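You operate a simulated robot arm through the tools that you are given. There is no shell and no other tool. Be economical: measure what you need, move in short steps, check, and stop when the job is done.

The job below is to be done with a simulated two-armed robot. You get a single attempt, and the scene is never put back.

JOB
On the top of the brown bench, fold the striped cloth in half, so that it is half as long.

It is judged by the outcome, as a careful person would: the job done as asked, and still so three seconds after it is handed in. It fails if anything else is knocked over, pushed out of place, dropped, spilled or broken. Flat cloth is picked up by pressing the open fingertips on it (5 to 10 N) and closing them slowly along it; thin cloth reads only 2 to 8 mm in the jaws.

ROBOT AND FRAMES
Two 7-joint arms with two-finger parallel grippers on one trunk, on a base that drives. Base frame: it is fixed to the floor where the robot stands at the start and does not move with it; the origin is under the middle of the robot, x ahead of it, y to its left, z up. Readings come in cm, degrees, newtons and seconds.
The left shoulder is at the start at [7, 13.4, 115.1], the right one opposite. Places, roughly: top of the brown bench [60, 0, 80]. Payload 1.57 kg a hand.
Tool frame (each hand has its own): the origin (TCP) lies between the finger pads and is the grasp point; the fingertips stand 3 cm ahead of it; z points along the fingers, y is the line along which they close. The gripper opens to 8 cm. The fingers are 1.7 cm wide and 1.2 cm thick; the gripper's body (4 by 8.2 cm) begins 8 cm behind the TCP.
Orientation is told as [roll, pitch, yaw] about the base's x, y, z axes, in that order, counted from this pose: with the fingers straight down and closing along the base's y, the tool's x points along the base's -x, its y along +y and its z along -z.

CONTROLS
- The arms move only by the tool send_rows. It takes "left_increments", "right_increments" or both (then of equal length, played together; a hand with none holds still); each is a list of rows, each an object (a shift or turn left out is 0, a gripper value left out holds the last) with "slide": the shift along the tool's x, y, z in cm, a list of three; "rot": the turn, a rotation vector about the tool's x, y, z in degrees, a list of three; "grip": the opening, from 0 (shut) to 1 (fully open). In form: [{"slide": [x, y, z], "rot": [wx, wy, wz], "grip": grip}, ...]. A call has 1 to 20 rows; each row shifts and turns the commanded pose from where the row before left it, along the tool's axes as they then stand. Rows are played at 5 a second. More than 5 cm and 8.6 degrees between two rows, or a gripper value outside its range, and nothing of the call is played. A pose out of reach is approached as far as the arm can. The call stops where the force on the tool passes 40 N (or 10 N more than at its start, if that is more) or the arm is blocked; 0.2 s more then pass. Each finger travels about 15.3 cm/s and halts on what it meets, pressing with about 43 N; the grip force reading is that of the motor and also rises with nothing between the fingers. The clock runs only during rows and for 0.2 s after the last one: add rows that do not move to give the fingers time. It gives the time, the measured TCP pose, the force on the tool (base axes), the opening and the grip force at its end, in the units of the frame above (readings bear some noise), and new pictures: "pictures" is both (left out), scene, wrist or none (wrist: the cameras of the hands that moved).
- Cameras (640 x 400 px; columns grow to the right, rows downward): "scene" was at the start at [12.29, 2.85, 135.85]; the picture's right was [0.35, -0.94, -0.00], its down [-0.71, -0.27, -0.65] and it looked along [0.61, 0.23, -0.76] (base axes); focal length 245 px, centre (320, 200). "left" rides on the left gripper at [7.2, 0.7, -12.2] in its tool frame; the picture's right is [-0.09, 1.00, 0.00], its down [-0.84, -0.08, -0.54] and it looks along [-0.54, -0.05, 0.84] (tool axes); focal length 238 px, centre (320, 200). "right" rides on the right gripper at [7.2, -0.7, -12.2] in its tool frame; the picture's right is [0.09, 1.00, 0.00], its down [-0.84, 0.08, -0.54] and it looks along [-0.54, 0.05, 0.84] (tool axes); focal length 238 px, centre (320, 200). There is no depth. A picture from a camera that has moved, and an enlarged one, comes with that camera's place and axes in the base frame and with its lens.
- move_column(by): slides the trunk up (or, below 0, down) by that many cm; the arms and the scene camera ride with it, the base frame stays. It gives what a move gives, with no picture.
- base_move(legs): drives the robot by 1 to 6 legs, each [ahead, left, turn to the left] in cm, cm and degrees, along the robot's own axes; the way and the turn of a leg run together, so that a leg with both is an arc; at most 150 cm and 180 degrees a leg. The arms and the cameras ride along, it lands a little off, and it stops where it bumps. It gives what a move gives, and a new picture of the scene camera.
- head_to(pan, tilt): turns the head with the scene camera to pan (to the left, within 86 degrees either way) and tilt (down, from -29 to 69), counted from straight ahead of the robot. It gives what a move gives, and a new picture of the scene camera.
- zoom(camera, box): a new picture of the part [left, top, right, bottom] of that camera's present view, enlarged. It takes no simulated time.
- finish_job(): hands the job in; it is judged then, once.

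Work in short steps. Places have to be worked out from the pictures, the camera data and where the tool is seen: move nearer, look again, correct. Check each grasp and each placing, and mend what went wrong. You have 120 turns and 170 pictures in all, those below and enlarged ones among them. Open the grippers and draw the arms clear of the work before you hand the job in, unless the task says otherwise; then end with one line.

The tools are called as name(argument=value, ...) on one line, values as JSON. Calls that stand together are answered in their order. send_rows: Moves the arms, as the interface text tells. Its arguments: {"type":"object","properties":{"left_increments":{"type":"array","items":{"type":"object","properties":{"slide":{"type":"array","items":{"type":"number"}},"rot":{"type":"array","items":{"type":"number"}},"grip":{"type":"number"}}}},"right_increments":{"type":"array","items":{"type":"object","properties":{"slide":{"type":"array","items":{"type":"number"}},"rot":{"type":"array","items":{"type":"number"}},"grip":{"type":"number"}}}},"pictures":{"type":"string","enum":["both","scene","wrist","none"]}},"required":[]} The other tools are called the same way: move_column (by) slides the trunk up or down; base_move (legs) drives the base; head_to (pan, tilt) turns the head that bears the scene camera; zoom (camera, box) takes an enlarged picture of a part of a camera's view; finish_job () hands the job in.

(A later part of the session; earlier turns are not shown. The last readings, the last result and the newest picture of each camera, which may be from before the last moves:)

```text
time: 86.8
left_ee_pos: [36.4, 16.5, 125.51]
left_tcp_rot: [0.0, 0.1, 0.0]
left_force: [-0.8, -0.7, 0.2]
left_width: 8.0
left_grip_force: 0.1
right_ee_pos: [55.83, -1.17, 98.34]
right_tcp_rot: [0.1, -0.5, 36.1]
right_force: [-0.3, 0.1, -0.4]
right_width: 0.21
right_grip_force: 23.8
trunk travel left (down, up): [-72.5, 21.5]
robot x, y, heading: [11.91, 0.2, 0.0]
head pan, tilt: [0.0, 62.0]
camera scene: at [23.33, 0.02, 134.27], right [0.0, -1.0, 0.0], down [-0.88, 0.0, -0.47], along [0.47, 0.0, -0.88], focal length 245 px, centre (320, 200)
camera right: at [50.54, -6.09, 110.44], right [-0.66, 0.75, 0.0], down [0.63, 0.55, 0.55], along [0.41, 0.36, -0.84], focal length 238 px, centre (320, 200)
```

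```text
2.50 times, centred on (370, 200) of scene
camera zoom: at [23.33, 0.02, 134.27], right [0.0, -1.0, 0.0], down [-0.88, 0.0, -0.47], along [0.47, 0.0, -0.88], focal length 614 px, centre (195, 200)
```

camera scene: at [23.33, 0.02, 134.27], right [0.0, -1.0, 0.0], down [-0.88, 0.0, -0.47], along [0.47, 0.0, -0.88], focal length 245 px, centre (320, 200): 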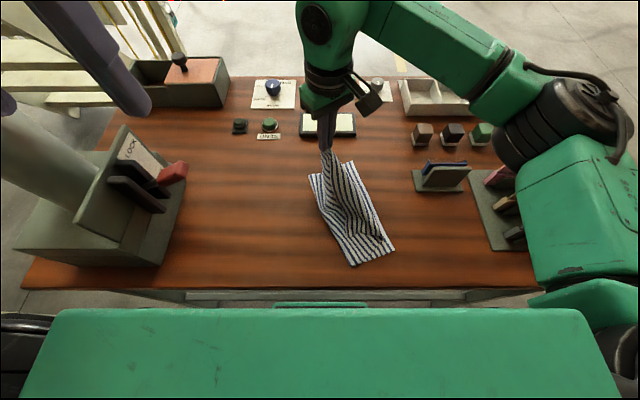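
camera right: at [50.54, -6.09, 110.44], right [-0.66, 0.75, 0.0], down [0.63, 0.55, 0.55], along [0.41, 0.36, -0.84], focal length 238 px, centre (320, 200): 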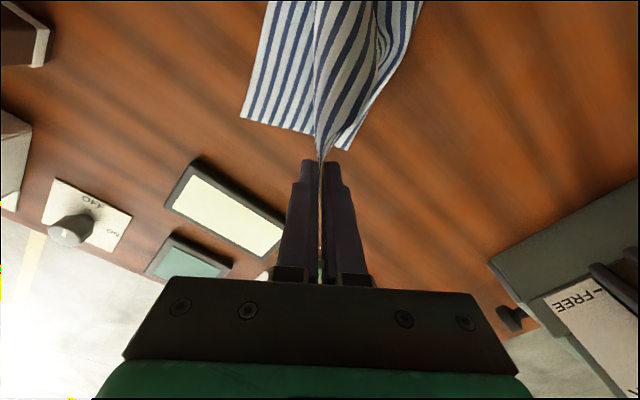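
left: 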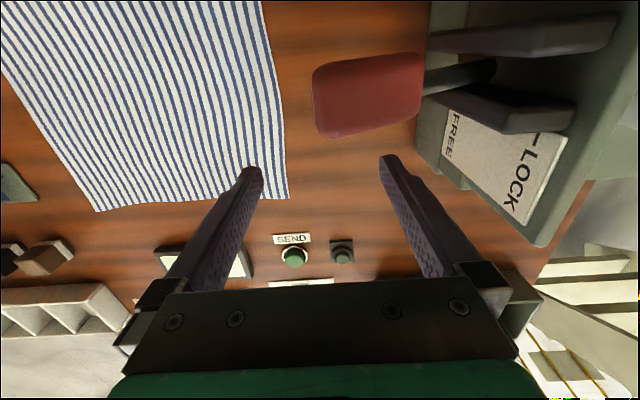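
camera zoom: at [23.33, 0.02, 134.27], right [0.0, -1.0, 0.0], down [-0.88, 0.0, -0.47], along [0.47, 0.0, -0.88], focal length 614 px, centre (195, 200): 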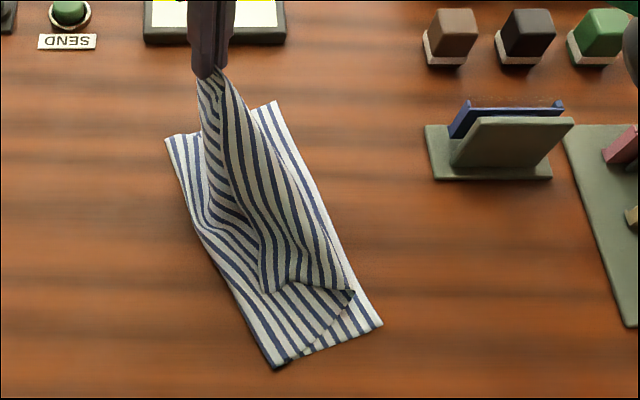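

The crease has moved left at the far end, with the lower layer now about 11.7 cm wide there. I'll pull a bit further left to bring the crease to about 15 cm, then arc back and lay A on B, which is at about (60.9, −8).

send_rows(right_increments=[{"slide": [-1.6, 1.9, -0.5]}, {"slide": [-1.6, 1.9, -0.6]}, {"slide": [-1.6, 2, -0.6]}, {}, {"slide": [0.65, -2, 0]}, {"slide": [0.65, -2, 0.8]}, {"slide": [0.65, -2, 1.5]}, {"slide": [0.65, -2, 2.2]}, {"slide": [0.65, -2, 2.8]}, {}])

zoom(camera="scene", box=[290, 120, 450, 280])

```text
time: 89.0
left_ee_pos: [36.45, 16.53, 125.56]
left_tcp_rot: [-0.1, 0.0, 0.1]
left_force: [-0.3, 0.4, -0.4]
left_width: 7.97
left_grip_force: 0.1
right_ee_pos: [59.58, -3.61, 92.67]
right_tcp_rot: [0.0, -0.4, 36.0]
right_force: [0.4, -0.1, -0.6]
right_width: 0.21
right_grip_force: 23.4
trunk travel left (down, up): [-72.5, 21.5]
robot x, y, heading: [11.73, 0.14, -0.2]
head pan, tilt: [0.0, 62.0]
camera scene: at [23.32, 0.14, 134.27], right [0.0, -1.0, 0.0], down [-0.88, 0.0, -0.47], along [0.47, 0.0, -0.88], focal length 245 px, centre (320, 200)
camera right: at [54.25, -8.49, 104.74], right [-0.66, 0.75, 0.0], down [0.63, 0.55, 0.55], along [0.41, 0.36, -0.84], focal length 238 px, centre (320, 200)
```

scene: 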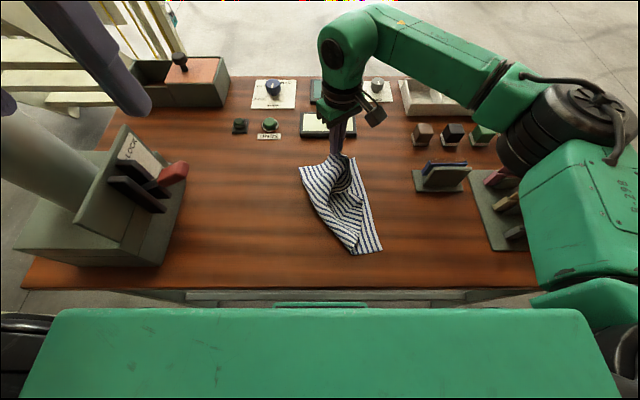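
right: 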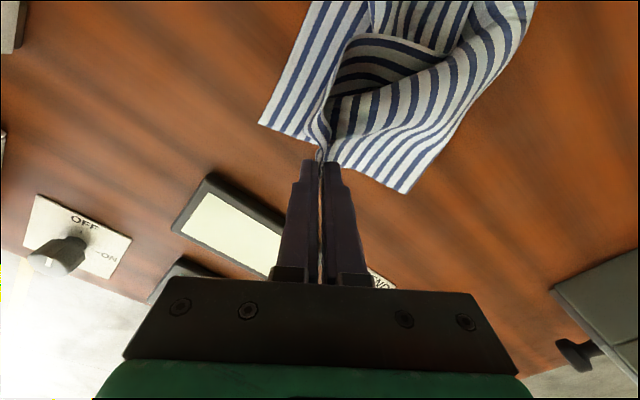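

```text
2.50 times, centred on (370, 200) of scene
camera zoom: at [23.32, 0.14, 134.27], right [0.0, -1.0, 0.0], down [-0.88, 0.0, -0.47], along [0.47, 0.0, -0.88], focal length 614 px, centre (195, 200)
```

zoom: 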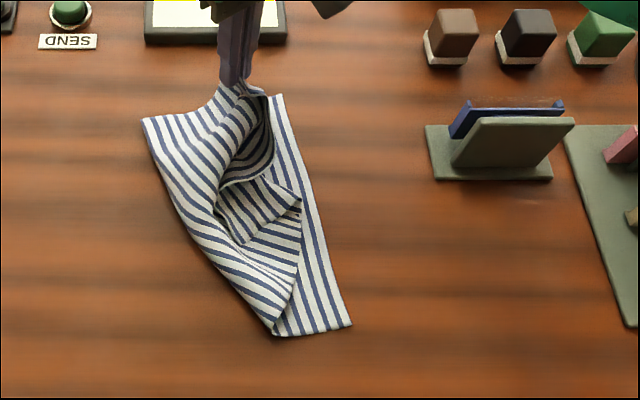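

The far end is now about 13.7 cm wide. I'll lay A down near B (61.5, −8.4) and release.

send_rows(right_increments=[{"slide": [0.5, -1.6, 1.6]}, {"slide": [0.5, -1.6, 1.6]}, {"slide": [0, 0, 0.7]}, {}, {"grip": 0.1}, {"grip": 0.2}, {}, {"slide": [0, 0, -1]}, {"slide": [0, 0, -3]}, {"slide": [0, 0, -4]}, {"slide": [2, -4, -1]}, {"slide": [2, -4, 0]}, {"slide": [2, -4, 0]}, {}])

zoom(camera="scene", box=[290, 120, 450, 280])

```text
time: 92.0
left_ee_pos: [36.53, 16.59, 125.39]
left_tcp_rot: [0.0, 0.1, 0.0]
left_force: [0.1, -0.4, -0.2]
left_width: 8.01
left_grip_force: 0.2
right_ee_pos: [60.77, -6.85, 96.75]
right_tcp_rot: [0.0, -0.4, 36.0]
right_force: [-0.6, 1.0, -0.4]
right_width: 1.61
right_grip_force: 0.0
right hand out of reach, approached as far as the arm can: row 11, 12, 13
trunk travel left (down, up): [-72.5, 21.5]
robot x, y, heading: [11.91, -0.05, -0.0]
head pan, tilt: [0.0, 62.0]
camera scene: at [23.36, 0.08, 134.27], right [0.0, -1.0, 0.0], down [-0.88, 0.0, -0.47], along [0.47, 0.0, -0.88], focal length 245 px, centre (320, 200)
camera right: at [55.36, -11.68, 108.8], right [-0.66, 0.75, 0.0], down [0.63, 0.55, 0.55], along [0.41, 0.36, -0.84], focal length 238 px, centre (320, 200)
```

scene: 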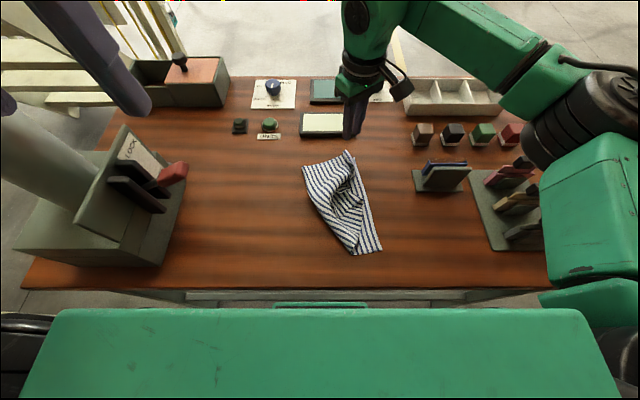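
right: 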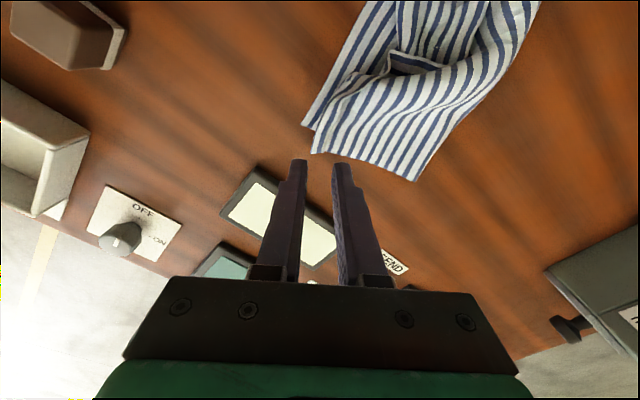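

```text
2.50 times, centred on (370, 200) of scene
camera zoom: at [23.36, 0.08, 134.27], right [0.0, -1.0, 0.0], down [-0.88, 0.0, -0.47], along [0.47, 0.0, -0.88], focal length 614 px, centre (195, 200)
```

zoom: 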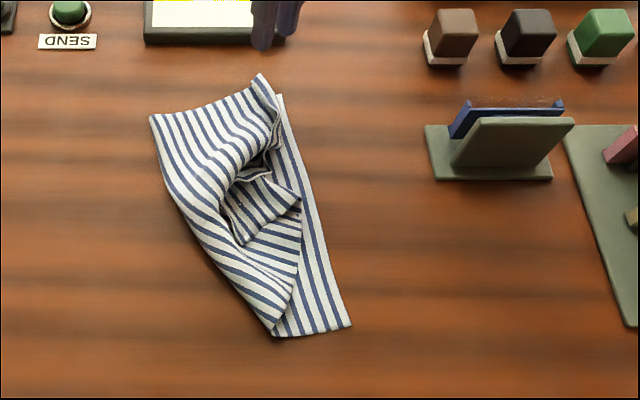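

The far end is excellent now, with A sitting on B. Next is D: I'll move the hand back for a close look at that corner.

send_rows(right_increments=[{"slide": [0, 0, -3]}, {"slide": [3, 2.2, -1]}, {"slide": [3, 2.2, -1]}, {"slide": [3, 2.2, 0]}, {"slide": [3, 2.2, 0]}, {}], pictures="wrist")

zoom(camera="right", box=[180, 0, 500, 200])

```text
time: 93.4
left_ee_pos: [36.45, 16.57, 125.33]
left_tcp_rot: [-0.2, 0.1, 0.1]
left_force: [0.3, 0.7, -0.1]
left_width: 7.99
left_grip_force: 0.0
right_ee_pos: [45.89, -6.68, 101.74]
right_tcp_rot: [0.0, -0.4, 35.9]
right_force: [0.3, 1.1, -0.1]
right_width: 1.62
right_grip_force: 0.0
trunk travel left (down, up): [-72.5, 21.5]
robot x, y, heading: [11.83, -0.06, -0.2]
head pan, tilt: [0.0, 62.0]
camera right: at [40.46, -11.58, 113.78], right [-0.66, 0.75, 0.0], down [0.63, 0.55, 0.55], along [0.41, 0.36, -0.84], focal length 238 px, centre (320, 200)
```

right: 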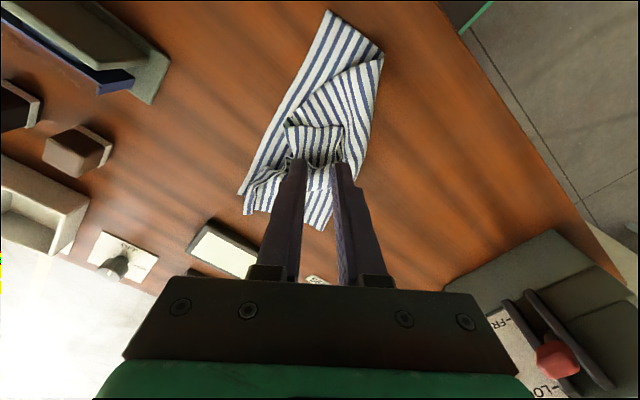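

```text
2.00 times, centred on (340, 100) of right
camera zoom: at [40.46, -11.58, 113.78], right [-0.66, 0.75, 0.0], down [0.63, 0.55, 0.55], along [0.41, 0.36, -0.84], focal length 477 px, centre (280, 400)
```

zoom: 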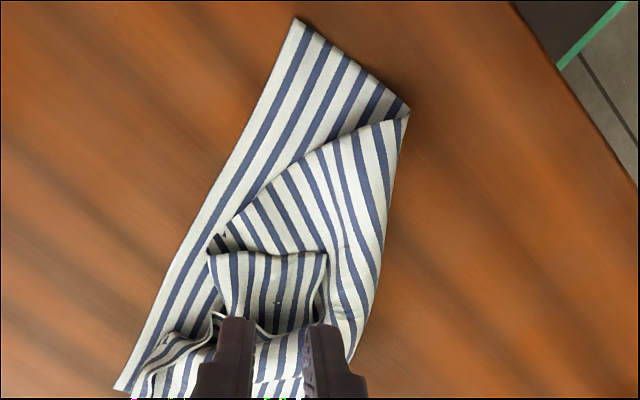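

D appears to be at (44.6, −4.6), at the end of a folded-over strip whose tip points −x. I'll set yaw 0 and hover over (47.7, −5.1).

send_rows(right_increments=[{"rot": [0, 0, 8], "grip": 0.5}, {"rot": [0, 0, 8]}, {"rot": [0, 0, 8]}, {"rot": [0, 0, 8]}, {"rot": [0, 0, 4]}, {"slide": [-1.8, 1.6, 0]}, {"slide": [0, 0, 3]}, {"slide": [0, 0, 3]}, {"slide": [0, 0, 3]}, {}], pictures="wrist")

zoom(camera="right", box=[180, 0, 460, 200])

```text
time: 95.6
left_ee_pos: [36.36, 16.46, 125.36]
left_tcp_rot: [0.1, 0.0, 0.1]
left_force: [0.0, -0.4, -0.9]
left_width: 8.02
left_grip_force: 0.0
right_ee_pos: [47.66, -5.08, 92.81]
right_tcp_rot: [0.2, -0.4, -0.1]
right_force: [-0.4, -0.3, 0.1]
right_width: 4.0
right_grip_force: 0.1
trunk travel left (down, up): [-72.5, 21.5]
robot x, y, heading: [11.69, 0.04, -0.1]
head pan, tilt: [0.0, 62.0]
camera right: at [40.54, -5.78, 104.84], right [-0.09, 1.0, 0.0], down [0.83, 0.07, 0.55], along [0.54, 0.05, -0.84], focal length 238 px, centre (320, 200)
```

right: 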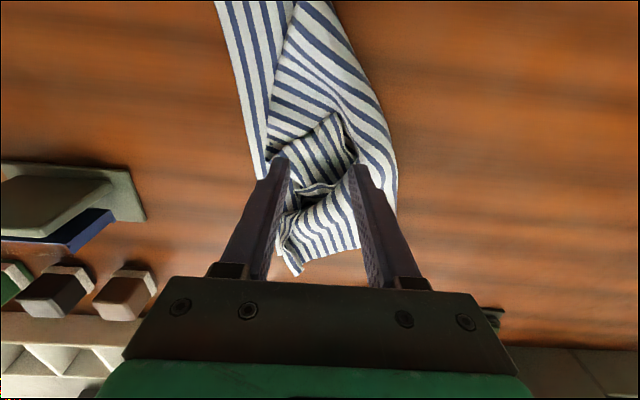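

```text
2.00 times, centred on (320, 100) of right
camera zoom: at [40.54, -5.78, 104.84], right [-0.09, 1.0, 0.0], down [0.83, 0.07, 0.55], along [0.54, 0.05, -0.84], focal length 477 px, centre (320, 400)
```

zoom: 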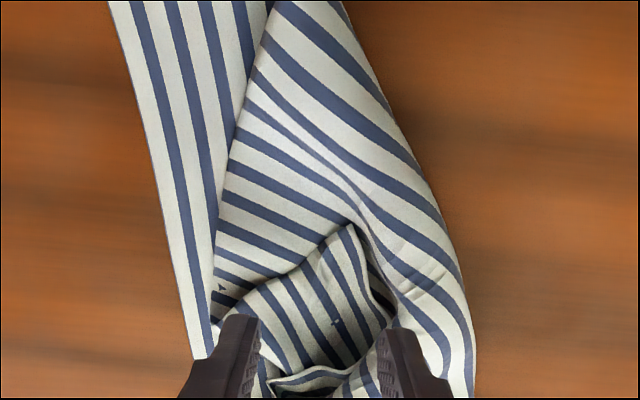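

D is confirmed at (44.7, −4.3). I'll come down at the strip's corner and press.

send_rows(right_increments=[{"slide": [0.6, 0, 2], "grip": 0.42}, {"slide": [0, 0, 1.6]}, {"slide": [0, 0, 0.5]}, {}, {"slide": [0, 0, 0.3]}, {}, {"slide": [0, 0, 0.15]}, {}, {}], pictures="wrist")

```text
time: 97.6
left_ee_pos: [36.4, 16.53, 125.36]
left_tcp_rot: [0.0, 0.0, 0.0]
left_force: [-0.5, 0.2, 0.2]
left_width: 8.0
left_grip_force: 0.2
right_ee_pos: [47.06, -4.95, 88.05]
right_tcp_rot: [0.2, -0.4, 0.0]
right_force: [1.7, 0.0, 3.8]
right_width: 3.38
right_grip_force: 0.4
trunk travel left (down, up): [-72.5, 21.5]
robot x, y, heading: [11.82, -0.5, 0.0]
head pan, tilt: [0.0, 62.0]
camera right: at [39.94, -5.78, 100.3], right [-0.09, 1.0, 0.0], down [0.83, 0.07, 0.55], along [0.55, 0.05, -0.84], focal length 238 px, centre (320, 200)
```

right: 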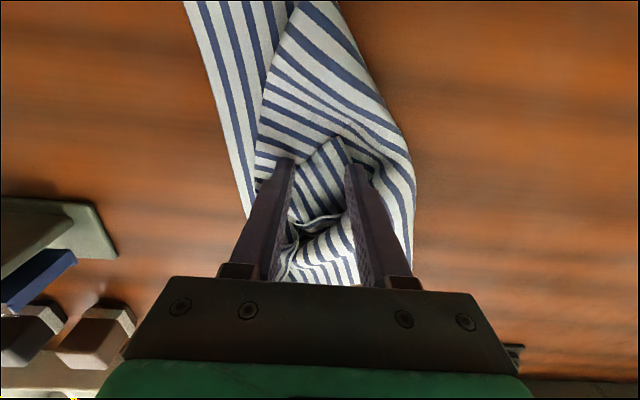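

The tip is between the fingers. I'll close slowly.

send_rows(right_increments=[{"slide": [0, 0, 0.04]}, {}, {"grip": 0.38}, {"grip": 0.34}, {"grip": 0.3}, {"grip": 0.26}, {"grip": 0.22}, {"grip": 0.18}, {"grip": 0.14}, {"grip": 0.1}, {"grip": 0.06}, {"grip": 0.02}, {"grip": 0}, {}, {}], pictures="wrist")

```text
time: 100.8
left_ee_pos: [36.29, 16.56, 125.54]
left_tcp_rot: [0.0, 0.1, 0.0]
left_force: [0.1, -0.6, -0.7]
left_width: 7.99
left_grip_force: 0.0
right_ee_pos: [46.93, -5.0, 88.17]
right_tcp_rot: [0.3, -0.3, 0.0]
right_force: [-0.6, -0.4, 9.7]
right_width: 0.2
right_grip_force: 23.3
trunk travel left (down, up): [-72.5, 21.5]
robot x, y, heading: [11.68, 0.18, -0.1]
head pan, tilt: [0.0, 62.0]
camera right: at [39.85, -5.79, 100.27], right [-0.09, 1.0, 0.0], down [0.83, 0.07, 0.55], along [0.55, 0.05, -0.84], focal length 238 px, centre (320, 200)
```

right: 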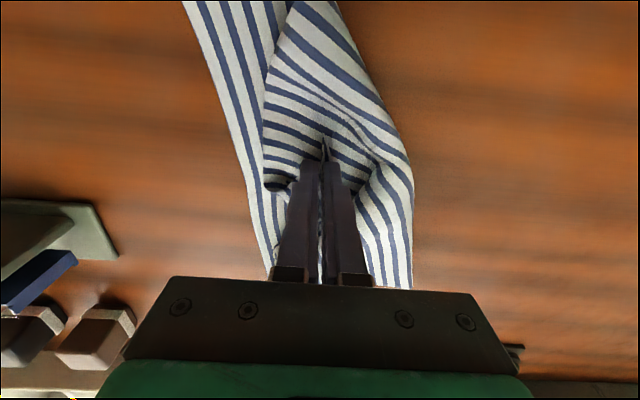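

D is held, with the width at 0.2 cm. I'll lift it and carry it left to about (39, 1.5), keeping it low so A isn't pulled.

send_rows(right_increments=[{"slide": [0, 0, -2]}, {"slide": [0.5, 0, -2]}, {"slide": [1.9, 1, -1.5]}, {"slide": [1.9, 1.5, -1]}, {"slide": [1.9, 2, 0]}, {"slide": [1.7, 2, 0]}, {}])

zoom(camera="scene", box=[290, 120, 450, 280])

```text
time: 102.4
left_ee_pos: [36.48, 16.52, 125.54]
left_tcp_rot: [0.0, 0.0, 0.0]
left_force: [0.4, 0.5, 0.3]
left_width: 7.98
left_grip_force: 0.0
right_ee_pos: [39.25, 1.44, 94.65]
right_tcp_rot: [0.3, -0.2, 0.0]
right_force: [-0.5, 0.4, -0.7]
right_width: 0.19
right_grip_force: 23.5
trunk travel left (down, up): [-72.5, 21.5]
robot x, y, heading: [11.95, -0.13, -0.2]
head pan, tilt: [0.0, 62.0]
camera scene: at [23.35, 0.03, 134.27], right [0.0, -1.0, 0.0], down [-0.88, 0.0, -0.47], along [0.47, 0.0, -0.88], focal length 245 px, centre (320, 200)
camera right: at [32.02, 0.61, 106.76], right [-0.09, 1.0, 0.0], down [0.83, 0.07, 0.55], along [0.54, 0.05, -0.84], focal length 238 px, centre (320, 200)
```

scene: 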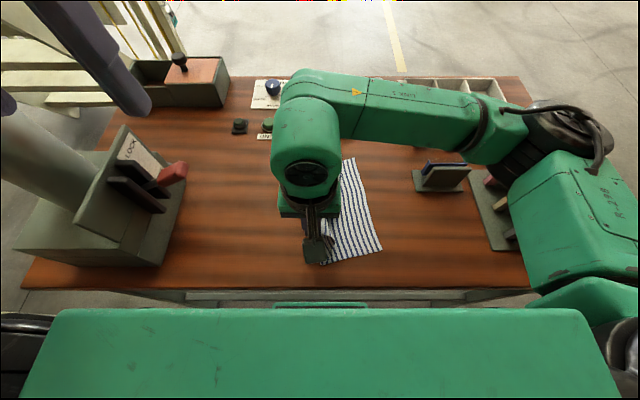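
right: 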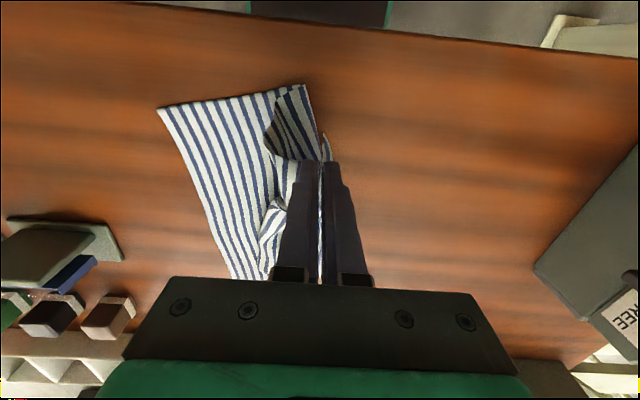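

```text
2.50 times, centred on (370, 200) of scene
camera zoom: at [23.35, 0.03, 134.27], right [0.0, -1.0, 0.0], down [-0.88, 0.0, -0.47], along [0.47, 0.0, -0.88], focal length 614 px, centre (195, 200)
```

zoom: 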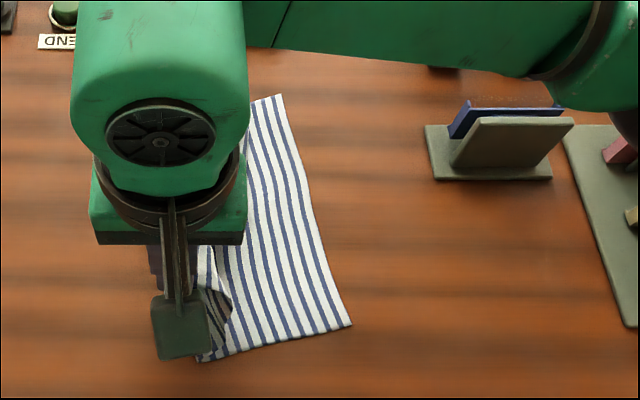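

The near-end lower width is now about 13 cm, so the crease is almost right. I'll go 1.5 cm further left, then arc back over to C at about (37.8, −13).

send_rows(right_increments=[{"slide": [0.3, 1.5, -1]}, {"slide": [0, 0, -1.5]}, {"slide": [0, -2.2, -0.5]}, {"slide": [0, -2.2, 0.5]}, {"slide": [0, -2.2, 1.3]}, {"slide": [0, -2.2, 2]}, {"slide": [0, -2, 2.2]}, {}])

zoom(camera="right", box=[100, 0, 500, 250])

```text
time: 104.2
left_ee_pos: [36.41, 16.59, 125.57]
left_tcp_rot: [-0.2, 0.0, 0.0]
left_force: [0.3, 0.5, 0.9]
left_width: 8.02
left_grip_force: 0.0
right_ee_pos: [38.95, -7.79, 91.61]
right_tcp_rot: [0.4, -0.3, 0.0]
right_force: [-0.3, 0.7, 0.1]
right_width: 0.21
right_grip_force: 24.0
trunk travel left (down, up): [-72.5, 21.5]
robot x, y, heading: [11.77, -0.22, -0.2]
head pan, tilt: [0.0, 62.0]
camera scene: at [23.36, 0.15, 134.27], right [0.0, -1.0, 0.0], down [-0.88, 0.0, -0.47], along [0.47, 0.0, -0.88], focal length 245 px, centre (320, 200)
camera right: at [31.74, -8.55, 103.67], right [-0.09, 1.0, 0.0], down [0.83, 0.07, 0.55], along [0.54, 0.05, -0.84], focal length 238 px, centre (320, 200)
```

scene: 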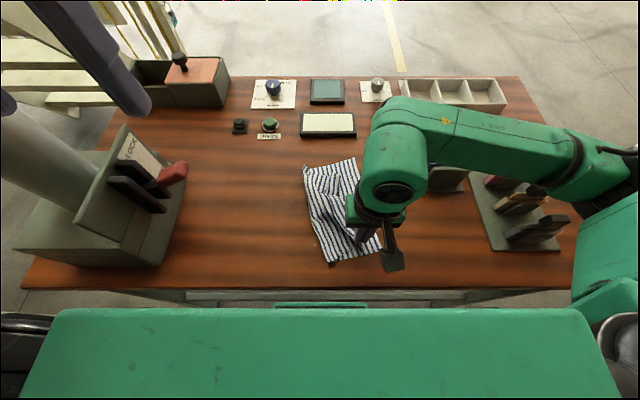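
right: 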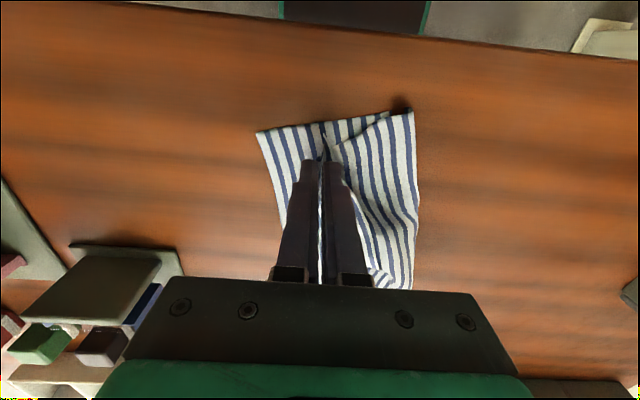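

```text
1.60 times, centred on (300, 125) of right
camera zoom: at [31.74, -8.55, 103.67], right [-0.09, 1.0, 0.0], down [0.83, 0.07, 0.55], along [0.54, 0.05, -0.84], focal length 381 px, centre (352, 320)
```

zoom: 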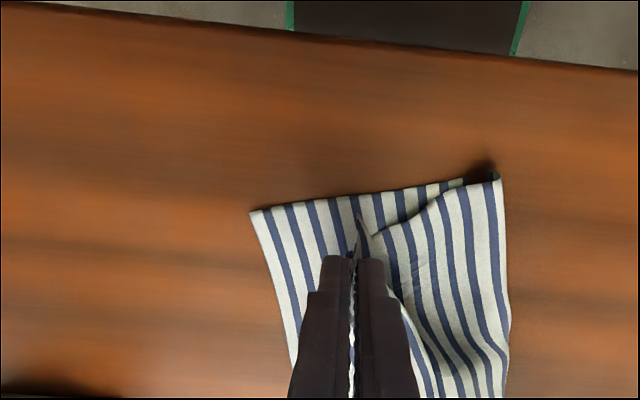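

The crease looks good on the near end. I'll move on so D's tip lands on C (37.8, −13), then lower and release.

send_rows(right_increments=[{"slide": [-0.6, -2.2, 0.8]}, {"slide": [-0.6, -2.3, 1]}, {"slide": [0, 0, 1]}, {"slide": [0, 0, 0.3]}, {}], pictures="wrist")

zoom(camera="right", box=[100, 0, 500, 250])

```text
time: 105.4
left_ee_pos: [36.4, 16.53, 125.48]
left_tcp_rot: [0.1, 0.0, 0.0]
left_force: [0.6, -0.5, 0.2]
left_width: 8.01
left_grip_force: 0.1
right_ee_pos: [40.12, -12.31, 88.49]
right_tcp_rot: [0.3, -0.4, 0.1]
right_force: [-0.2, -0.4, 0.7]
right_width: 0.2
right_grip_force: 24.1
trunk travel left (down, up): [-72.5, 21.5]
robot x, y, heading: [11.91, 0.07, -0.1]
head pan, tilt: [0.0, 62.0]
camera right: at [32.94, -13.09, 100.58], right [-0.09, 1.0, 0.0], down [0.83, 0.07, 0.55], along [0.54, 0.05, -0.84], focal length 238 px, centre (320, 200)
```

right: 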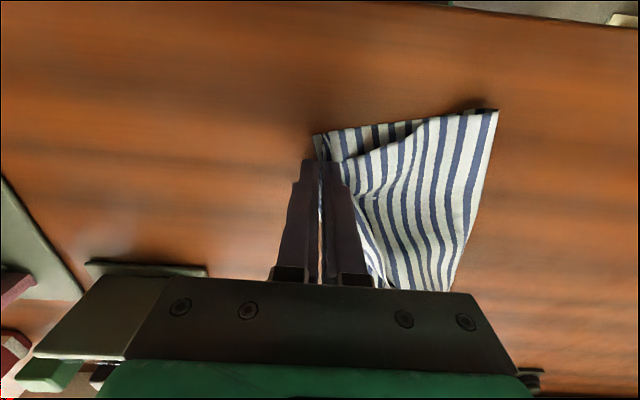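

```text
1.60 times, centred on (300, 125) of right
camera zoom: at [32.94, -13.09, 100.58], right [-0.09, 1.0, 0.0], down [0.83, 0.07, 0.55], along [0.54, 0.05, -0.84], focal length 381 px, centre (352, 320)
```

zoom: 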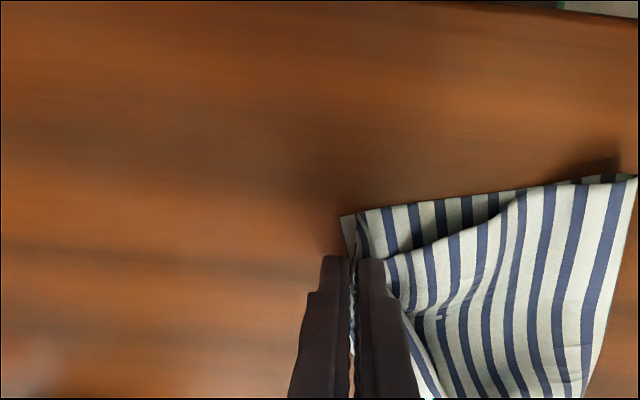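

D is right on C. I'll release and rise straight up.

send_rows(right_increments=[{"slide": [0, 0, 0.15]}, {"grip": 0.06}, {"grip": 0.12}, {"grip": 0.18}, {}, {"slide": [0, 0, -0.7]}, {"slide": [0, 0, -2]}, {"slide": [0, 0, -3]}, {"slide": [0, 0, -4]}, {"slide": [0, -4, 0]}, {"slide": [0, -4, 0]}, {"slide": [0, -4, 0]}, {}])

zoom(camera="scene", box=[280, 130, 440, 280])

zoom(camera="right", box=[320, 0, 640, 240])

```text
time: 108.2
left_ee_pos: [36.47, 16.56, 125.4]
left_tcp_rot: [0.0, 0.1, 0.0]
left_force: [0.0, -0.3, 0.2]
left_width: 8.0
left_grip_force: 0.1
right_ee_pos: [39.86, -24.45, 97.98]
right_tcp_rot: [0.3, -0.3, 0.1]
right_force: [0.2, -0.4, -0.4]
right_width: 1.46
right_grip_force: 0.1
trunk travel left (down, up): [-72.5, 21.5]
robot x, y, heading: [12.06, -0.14, 0.1]
head pan, tilt: [0.0, 62.0]
camera scene: at [23.4, 0.09, 134.26], right [0.0, -1.0, 0.0], down [-0.88, 0.0, -0.47], along [0.47, 0.0, -0.88], focal length 245 px, centre (320, 200)
camera right: at [32.84, -25.09, 110.02], right [-0.09, 1.0, 0.0], down [0.83, 0.07, 0.55], along [0.54, 0.05, -0.84], focal length 238 px, centre (320, 200)
```

scene: 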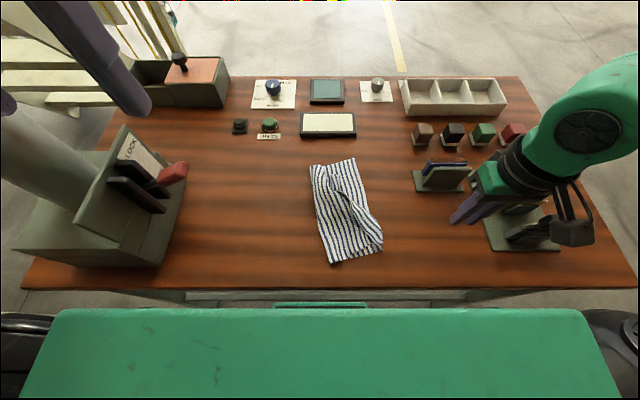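
right: 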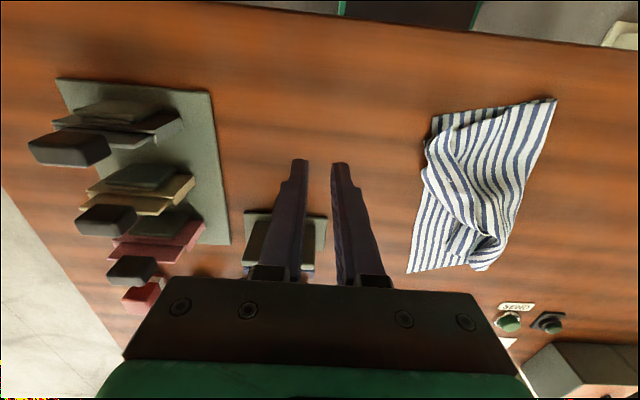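

```text
2.67 times, centred on (360, 205) of scene
camera zoom: at [23.4, 0.09, 134.26], right [0.0, -1.0, 0.0], down [-0.88, 0.0, -0.47], along [0.47, 0.0, -0.88], focal length 654 px, centre (213, 187)
```

zoom: 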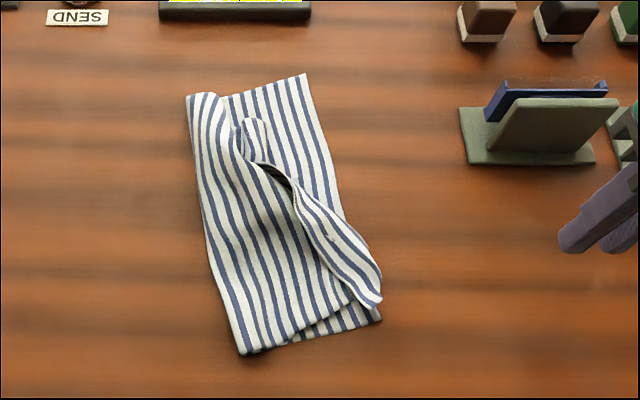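

```text
1.67 times, centred on (480, 120) of right
camera zoom: at [32.84, -25.09, 110.02], right [-0.09, 1.0, 0.0], down [0.83, 0.07, 0.55], along [0.54, 0.05, -0.84], focal length 397 px, centre (53, 333)
```

zoom: 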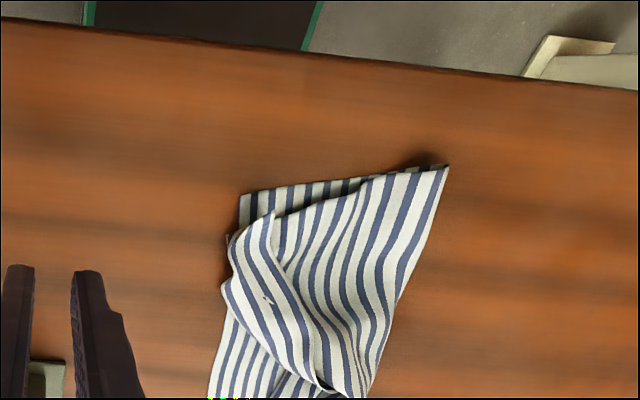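

The near end is good, but A got pulled back to about (55.7, −3.6). I'll go over A, re-pinch it and draw it out to B (61.6, −8.5), which should also straighten the AD edge.

send_rows(right_increments=[{"slide": [0, 0, -2], "grip": 0.45}, {"slide": [-2.4, 3.9, 0]}, {"slide": [-2.4, 3.9, 0]}, {"slide": [-2.4, 3.9, 0]}, {"slide": [-2.4, 3.9, 0]}, {"slide": [-2.4, 3.9, 0]}, {"slide": [0, 0, 4]}, {}], pictures="wrist")

zoom(camera="right", box=[200, 0, 460, 200])

```text
time: 110.0
left_ee_pos: [36.45, 16.54, 125.49]
left_tcp_rot: [-0.1, -0.1, 0.1]
left_force: [0.2, 0.9, 0.6]
left_width: 8.0
left_grip_force: 0.0
right_ee_pos: [52.12, -4.68, 96.21]
right_tcp_rot: [0.3, -0.4, 0.0]
right_force: [0.1, 0.7, -0.5]
right_width: 3.6
right_grip_force: 0.0
trunk travel left (down, up): [-72.5, 21.5]
robot x, y, heading: [12.04, -0.02, 0.1]
head pan, tilt: [0.0, 62.0]
camera right: at [44.89, -5.5, 108.22], right [-0.09, 1.0, 0.0], down [0.83, 0.07, 0.55], along [0.54, 0.05, -0.84], focal length 238 px, centre (320, 200)
```

right: 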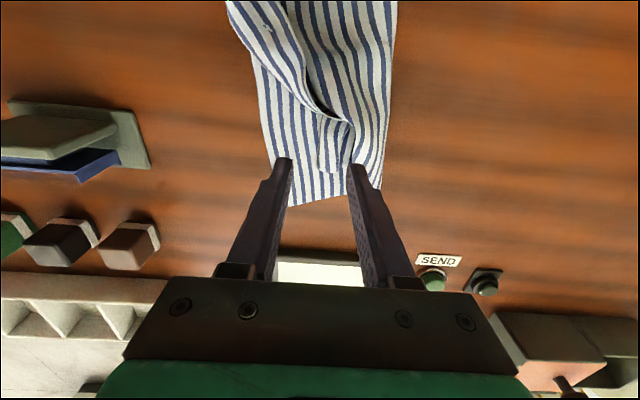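

```text
2.00 times, centred on (330, 100) of right
camera zoom: at [44.89, -5.5, 108.22], right [-0.09, 1.0, 0.0], down [0.83, 0.07, 0.55], along [0.54, 0.05, -0.84], focal length 477 px, centre (300, 400)
```

zoom: 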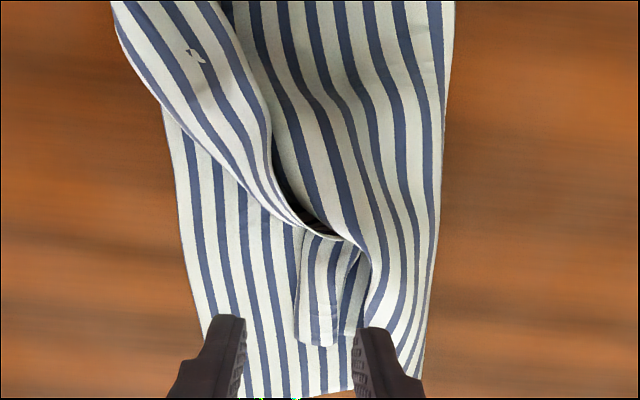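

A's tip is a 3 cm wide tongue pointing far, centred near (54.2, −3.4). I'll position over it and press.

send_rows(right_increments=[{"slide": [-2.1, 1.25, 2], "grip": 0.42}, {"slide": [0, 0, 2]}, {"slide": [0, 0, 2]}, {"slide": [0, 0, 1.5]}, {"slide": [0, 0, 0.4]}, {}, {"slide": [0, 0, 0.15]}, {}, {}], pictures="wrist")

```text
time: 112.0
left_ee_pos: [36.32, 16.45, 125.47]
left_tcp_rot: [0.0, 0.0, 0.1]
left_force: [0.1, 1.2, -0.1]
left_width: 8.01
left_grip_force: 0.1
right_ee_pos: [54.25, -3.44, 88.19]
right_tcp_rot: [0.4, -0.5, -0.2]
right_force: [3.9, -0.8, 14.3]
right_width: 3.3
right_grip_force: 0.0
trunk travel left (down, up): [-72.5, 21.5]
robot x, y, heading: [11.98, -0.14, -0.5]
head pan, tilt: [0.0, 62.0]
camera right: at [47.02, -4.32, 100.28], right [-0.09, 1.0, 0.01], down [0.83, 0.07, 0.55], along [0.55, 0.05, -0.84], focal length 238 px, centre (320, 200)
```

right: 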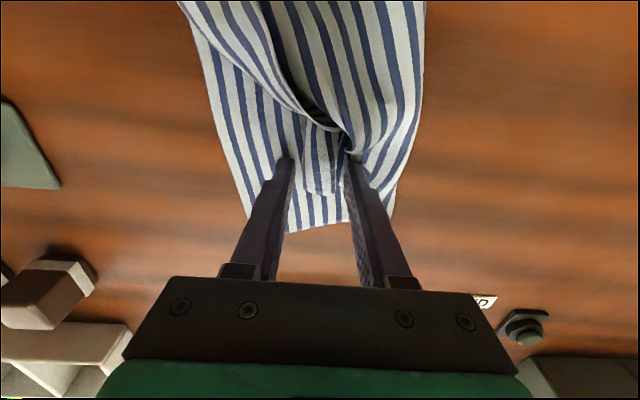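

The tongue is between the fingers at 14 N. I'll ease off slightly and close.

send_rows(right_increments=[{"slide": [0, 0, -0.06]}, {}, {"grip": 0.37}, {"grip": 0.32}, {"grip": 0.27}, {"grip": 0.22}, {"grip": 0.17}, {"grip": 0.12}, {"grip": 0.07}, {"grip": 0.03}, {"grip": 0}, {}, {}], pictures="wrist")

```text
time: 114.8
left_ee_pos: [36.14, 16.71, 125.51]
left_tcp_rot: [-0.1, -0.1, 0.0]
left_force: [-0.5, -0.2, 0.3]
left_width: 8.0
left_grip_force: 0.1
right_ee_pos: [54.19, -3.44, 88.22]
right_tcp_rot: [0.4, -0.4, 0.0]
right_force: [1.2, 2.6, 12.0]
right_width: 0.25
right_grip_force: 23.4
trunk travel left (down, up): [-72.5, 21.5]
robot x, y, heading: [11.92, -0.31, -0.4]
head pan, tilt: [0.0, 62.0]
camera right: at [46.94, -4.24, 100.3], right [-0.09, 1.0, 0.0], down [0.83, 0.07, 0.55], along [0.55, 0.05, -0.84], focal length 238 px, centre (320, 200)
```

right: 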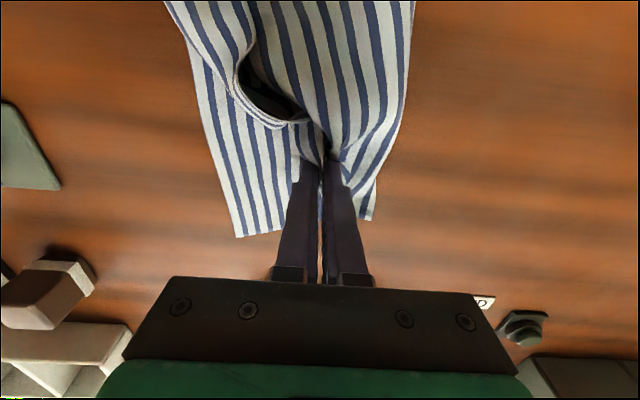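

It's held, with the width at 0.25 cm. I'll lift 4 cm and check that only the top layer comes up.

send_rows(right_increments=[{"slide": [0, 0, -1.5]}, {"slide": [0, 0, -1.5]}, {"slide": [-0.5, 0, -1.5]}, {}], pictures="wrist")

zoom(camera="scene", box=[280, 130, 440, 280])

```text
time: 115.8
left_ee_pos: [36.31, 16.59, 125.48]
left_tcp_rot: [0.0, -0.1, 0.0]
left_force: [0.1, -0.3, -0.9]
left_width: 7.96
left_grip_force: 0.1
right_ee_pos: [54.82, -3.67, 92.66]
right_tcp_rot: [0.3, -0.2, 0.0]
right_force: [-0.4, -1.4, 0.5]
right_width: 0.24
right_grip_force: 23.5
trunk travel left (down, up): [-72.5, 21.5]
robot x, y, heading: [11.71, 0.11, 0.0]
head pan, tilt: [0.0, 62.0]
camera right: at [47.59, -4.41, 104.75], right [-0.09, 1.0, 0.0], down [0.83, 0.07, 0.55], along [0.54, 0.05, -0.84], focal length 238 px, centre (320, 200)
```

right: 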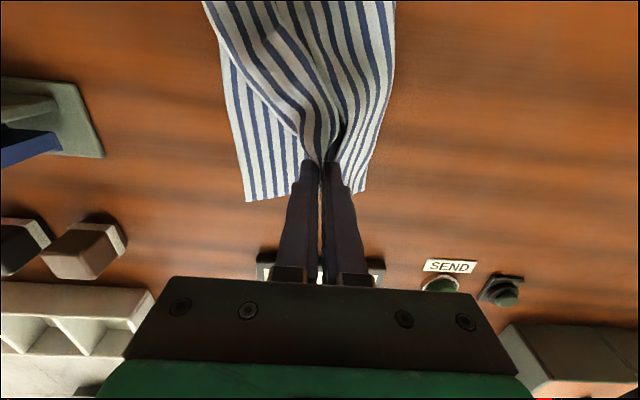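

```text
2.67 times, centred on (360, 205) of scene
camera zoom: at [23.36, 0.07, 134.27], right [0.0, -1.0, 0.0], down [-0.88, 0.0, -0.47], along [0.47, 0.0, -0.88], focal length 654 px, centre (213, 187)
```

zoom: 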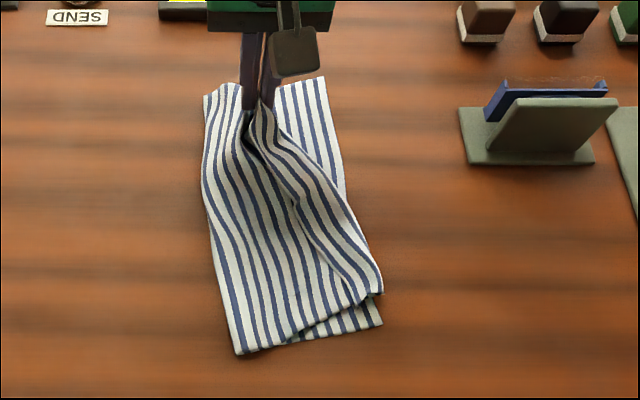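

Only the flap is coming up, which is what I want. I'll pull it slightly left and up to widen the crease, then arc over to B at about (61.2, −10.2) and lower.

send_rows(right_increments=[{"slide": [-1.6, 2.1, -2]}, {"slide": [-1.6, 2.1, -2.3]}, {}, {"slide": [-0.4, -2, -0.3]}, {"slide": [-0.4, -2, 0.7]}, {"slide": [-0.4, -2, 1.6]}, {"slide": [-0.3, -2, 2.2]}, {"slide": [-0.3, -1.8, 2.4]}, {"slide": [0, 0, 1.6]}, {}], pictures="wrist")

zoom(camera="scene", box=[280, 130, 440, 280])

```text
time: 118.0
left_ee_pos: [36.47, 16.63, 125.39]
left_tcp_rot: [0.0, 0.0, 0.0]
left_force: [0.2, 0.5, -0.7]
left_width: 8.01
left_grip_force: 0.1
right_ee_pos: [59.74, -9.29, 88.75]
right_tcp_rot: [0.4, -0.3, 0.0]
right_force: [-0.2, 0.7, -0.2]
right_width: 0.21
right_grip_force: 23.8
trunk travel left (down, up): [-72.5, 21.5]
robot x, y, heading: [11.85, 0.06, 0.1]
head pan, tilt: [0.0, 62.0]
camera right: at [52.61, -9.96, 100.82], right [-0.09, 1.0, 0.0], down [0.83, 0.07, 0.55], along [0.55, 0.05, -0.84], focal length 238 px, centre (320, 200)
```

right: 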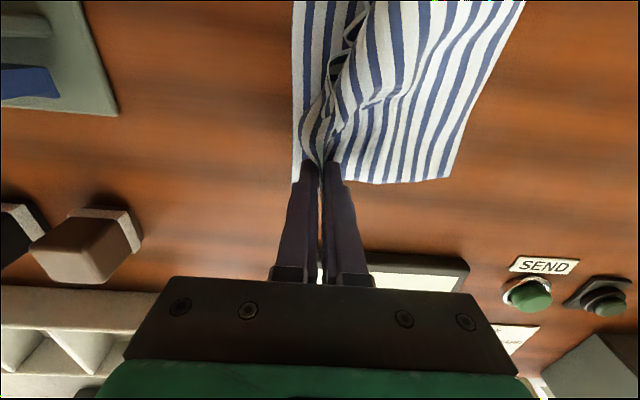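

```text
2.67 times, centred on (360, 205) of scene
camera zoom: at [23.33, 0.09, 134.27], right [0.0, -1.0, 0.0], down [-0.88, 0.0, -0.47], along [0.47, 0.0, -0.88], focal length 654 px, centre (213, 187)
```

zoom: 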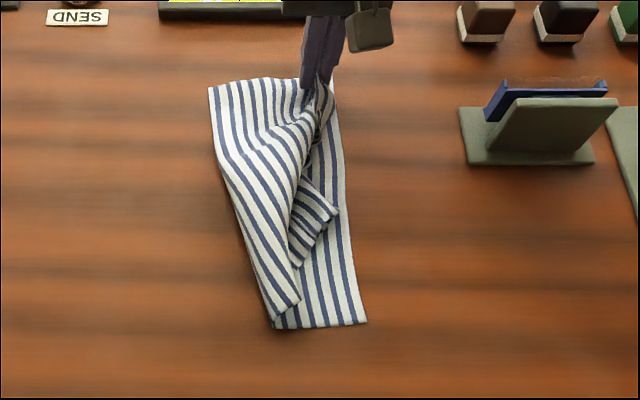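

A is laid but D got dragged off again, so the two corners take turns pulling each other. I'll release A and bring the left hand in to pin it while the right hand sets D. First I release and clear the right hand.

send_rows(right_increments=[{"slide": [0, 0, 0.3]}, {"grip": 0.06}, {"grip": 0.12}, {"grip": 0.2}, {}, {"slide": [0, 0, -0.7]}, {"slide": [0, 0, -3]}, {"slide": [0, 0, -4]}, {"slide": [0, 0, -4]}, {"slide": [3, -3, 0]}, {"slide": [3, -3, 0]}, {"slide": [4, -2, 0]}, {"slide": [4, -2, 0]}, {}], pictures="none")

base_move(legs=[[0, -10, 0]])

zoom(camera="scene", box=[220, 120, 420, 290])

```text
time: 121.0
left_ee_pos: [36.42, 16.65, 125.35]
left_tcp_rot: [-0.1, 0.1, -0.1]
left_force: [-0.2, -0.1, -0.9]
left_width: 7.97
left_grip_force: 0.1
right_ee_pos: [45.57, -19.08, 99.94]
right_tcp_rot: [0.3, -0.4, 0.0]
right_force: [-0.4, -0.7, -0.2]
right_width: 1.57
right_grip_force: 0.0
trunk travel left (down, up): [-72.5, 21.5]
robot x, y, heading: [11.71, -0.29, -0.2]
head pan, tilt: [0.0, 62.0]
```

```text
time: 122.1
left_ee_pos: [36.42, 6.71, 125.48]
left_tcp_rot: [-0.1, 0.0, 0.0]
left_force: [-0.5, -0.1, 0.0]
left_width: 8.0
left_grip_force: 0.1
right_ee_pos: [45.41, -29.04, 100.14]
right_tcp_rot: [0.2, -0.4, 0.0]
right_force: [0.5, 0.4, -0.2]
right_width: 1.6
right_grip_force: 0.0
trunk travel left (down, up): [-72.5, 21.5]
robot x, y, heading: [11.63, -9.82, -0.3]
head pan, tilt: [0.0, 62.0]
camera scene: at [23.33, -9.69, 134.27], right [0.0, -1.0, 0.0], down [-0.88, 0.0, -0.47], along [0.47, 0.0, -0.88], focal length 245 px, centre (320, 200)
```

scene: 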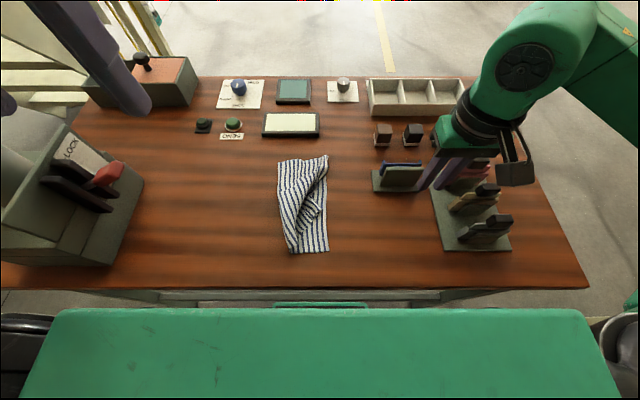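

```text
2.35 times, centred on (320, 205) of scene
camera zoom: at [23.33, -9.69, 134.27], right [0.0, -1.0, 0.0], down [-0.88, 0.0, -0.47], along [0.47, 0.0, -0.88], focal length 577 px, centre (320, 188)
```

zoom: 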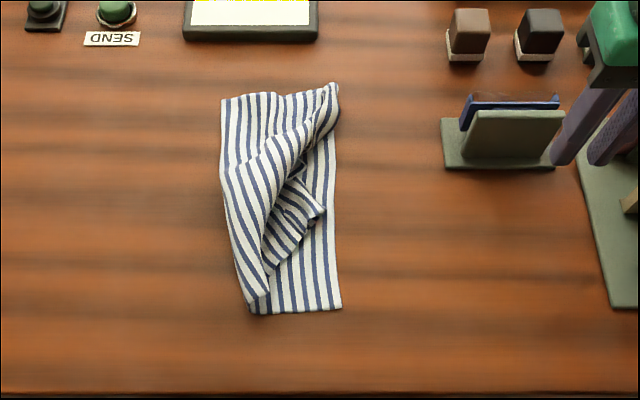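

The BC line now lies along y≈−11.4, with A at (62, −11.3). I'll bring the left hand, fingers closed, to a point above the A corner.

send_rows(left_increments=[{"slide": [-3.2, -2.3, 2], "grip": 0}, {"slide": [-3.2, -2.3, 2.4]}, {"slide": [-3.2, -2.3, 2.4]}, {"slide": [-3.2, -2.3, 2.4]}, {"slide": [-3.2, -2.3, 2.4]}, {"slide": [-3.2, -2.3, 2.4]}, {"slide": [-3.2, -2.3, 2.4]}, {}])

```text
time: 123.9
left_ee_pos: [58.65, -9.49, 109.15]
left_tcp_rot: [0.0, 0.0, 0.0]
left_force: [0.0, 0.2, -0.2]
left_width: 0.03
left_grip_force: 21.3
right_ee_pos: [45.36, -29.14, 100.07]
right_tcp_rot: [0.4, -0.4, 0.0]
right_force: [0.1, 1.2, 0.2]
right_width: 1.59
right_grip_force: 0.0
trunk travel left (down, up): [-72.5, 21.5]
robot x, y, heading: [12.32, -10.14, 0.1]
head pan, tilt: [0.0, 62.0]
camera scene: at [23.23, -9.81, 134.28], right [0.0, -1.0, 0.0], down [-0.88, 0.0, -0.47], along [0.47, 0.0, -0.88], focal length 245 px, centre (320, 200)
camera left: at [51.6, -8.54, 121.21], right [0.09, 1.0, 0.0], down [0.84, -0.08, 0.54], along [0.54, -0.05, -0.84], focal length 238 px, centre (320, 200)
```

scene: 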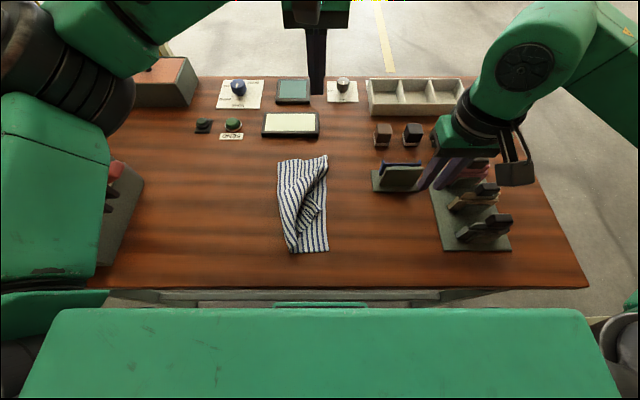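
left: 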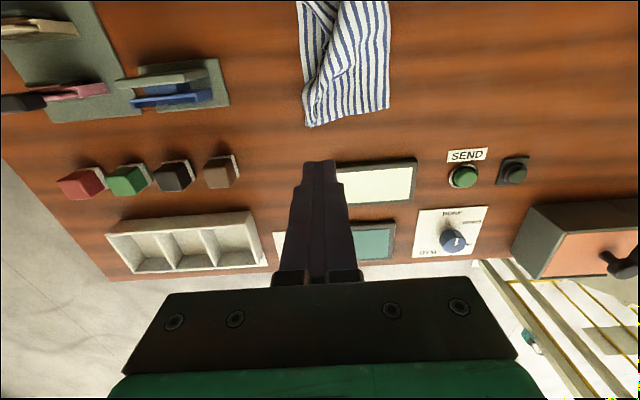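

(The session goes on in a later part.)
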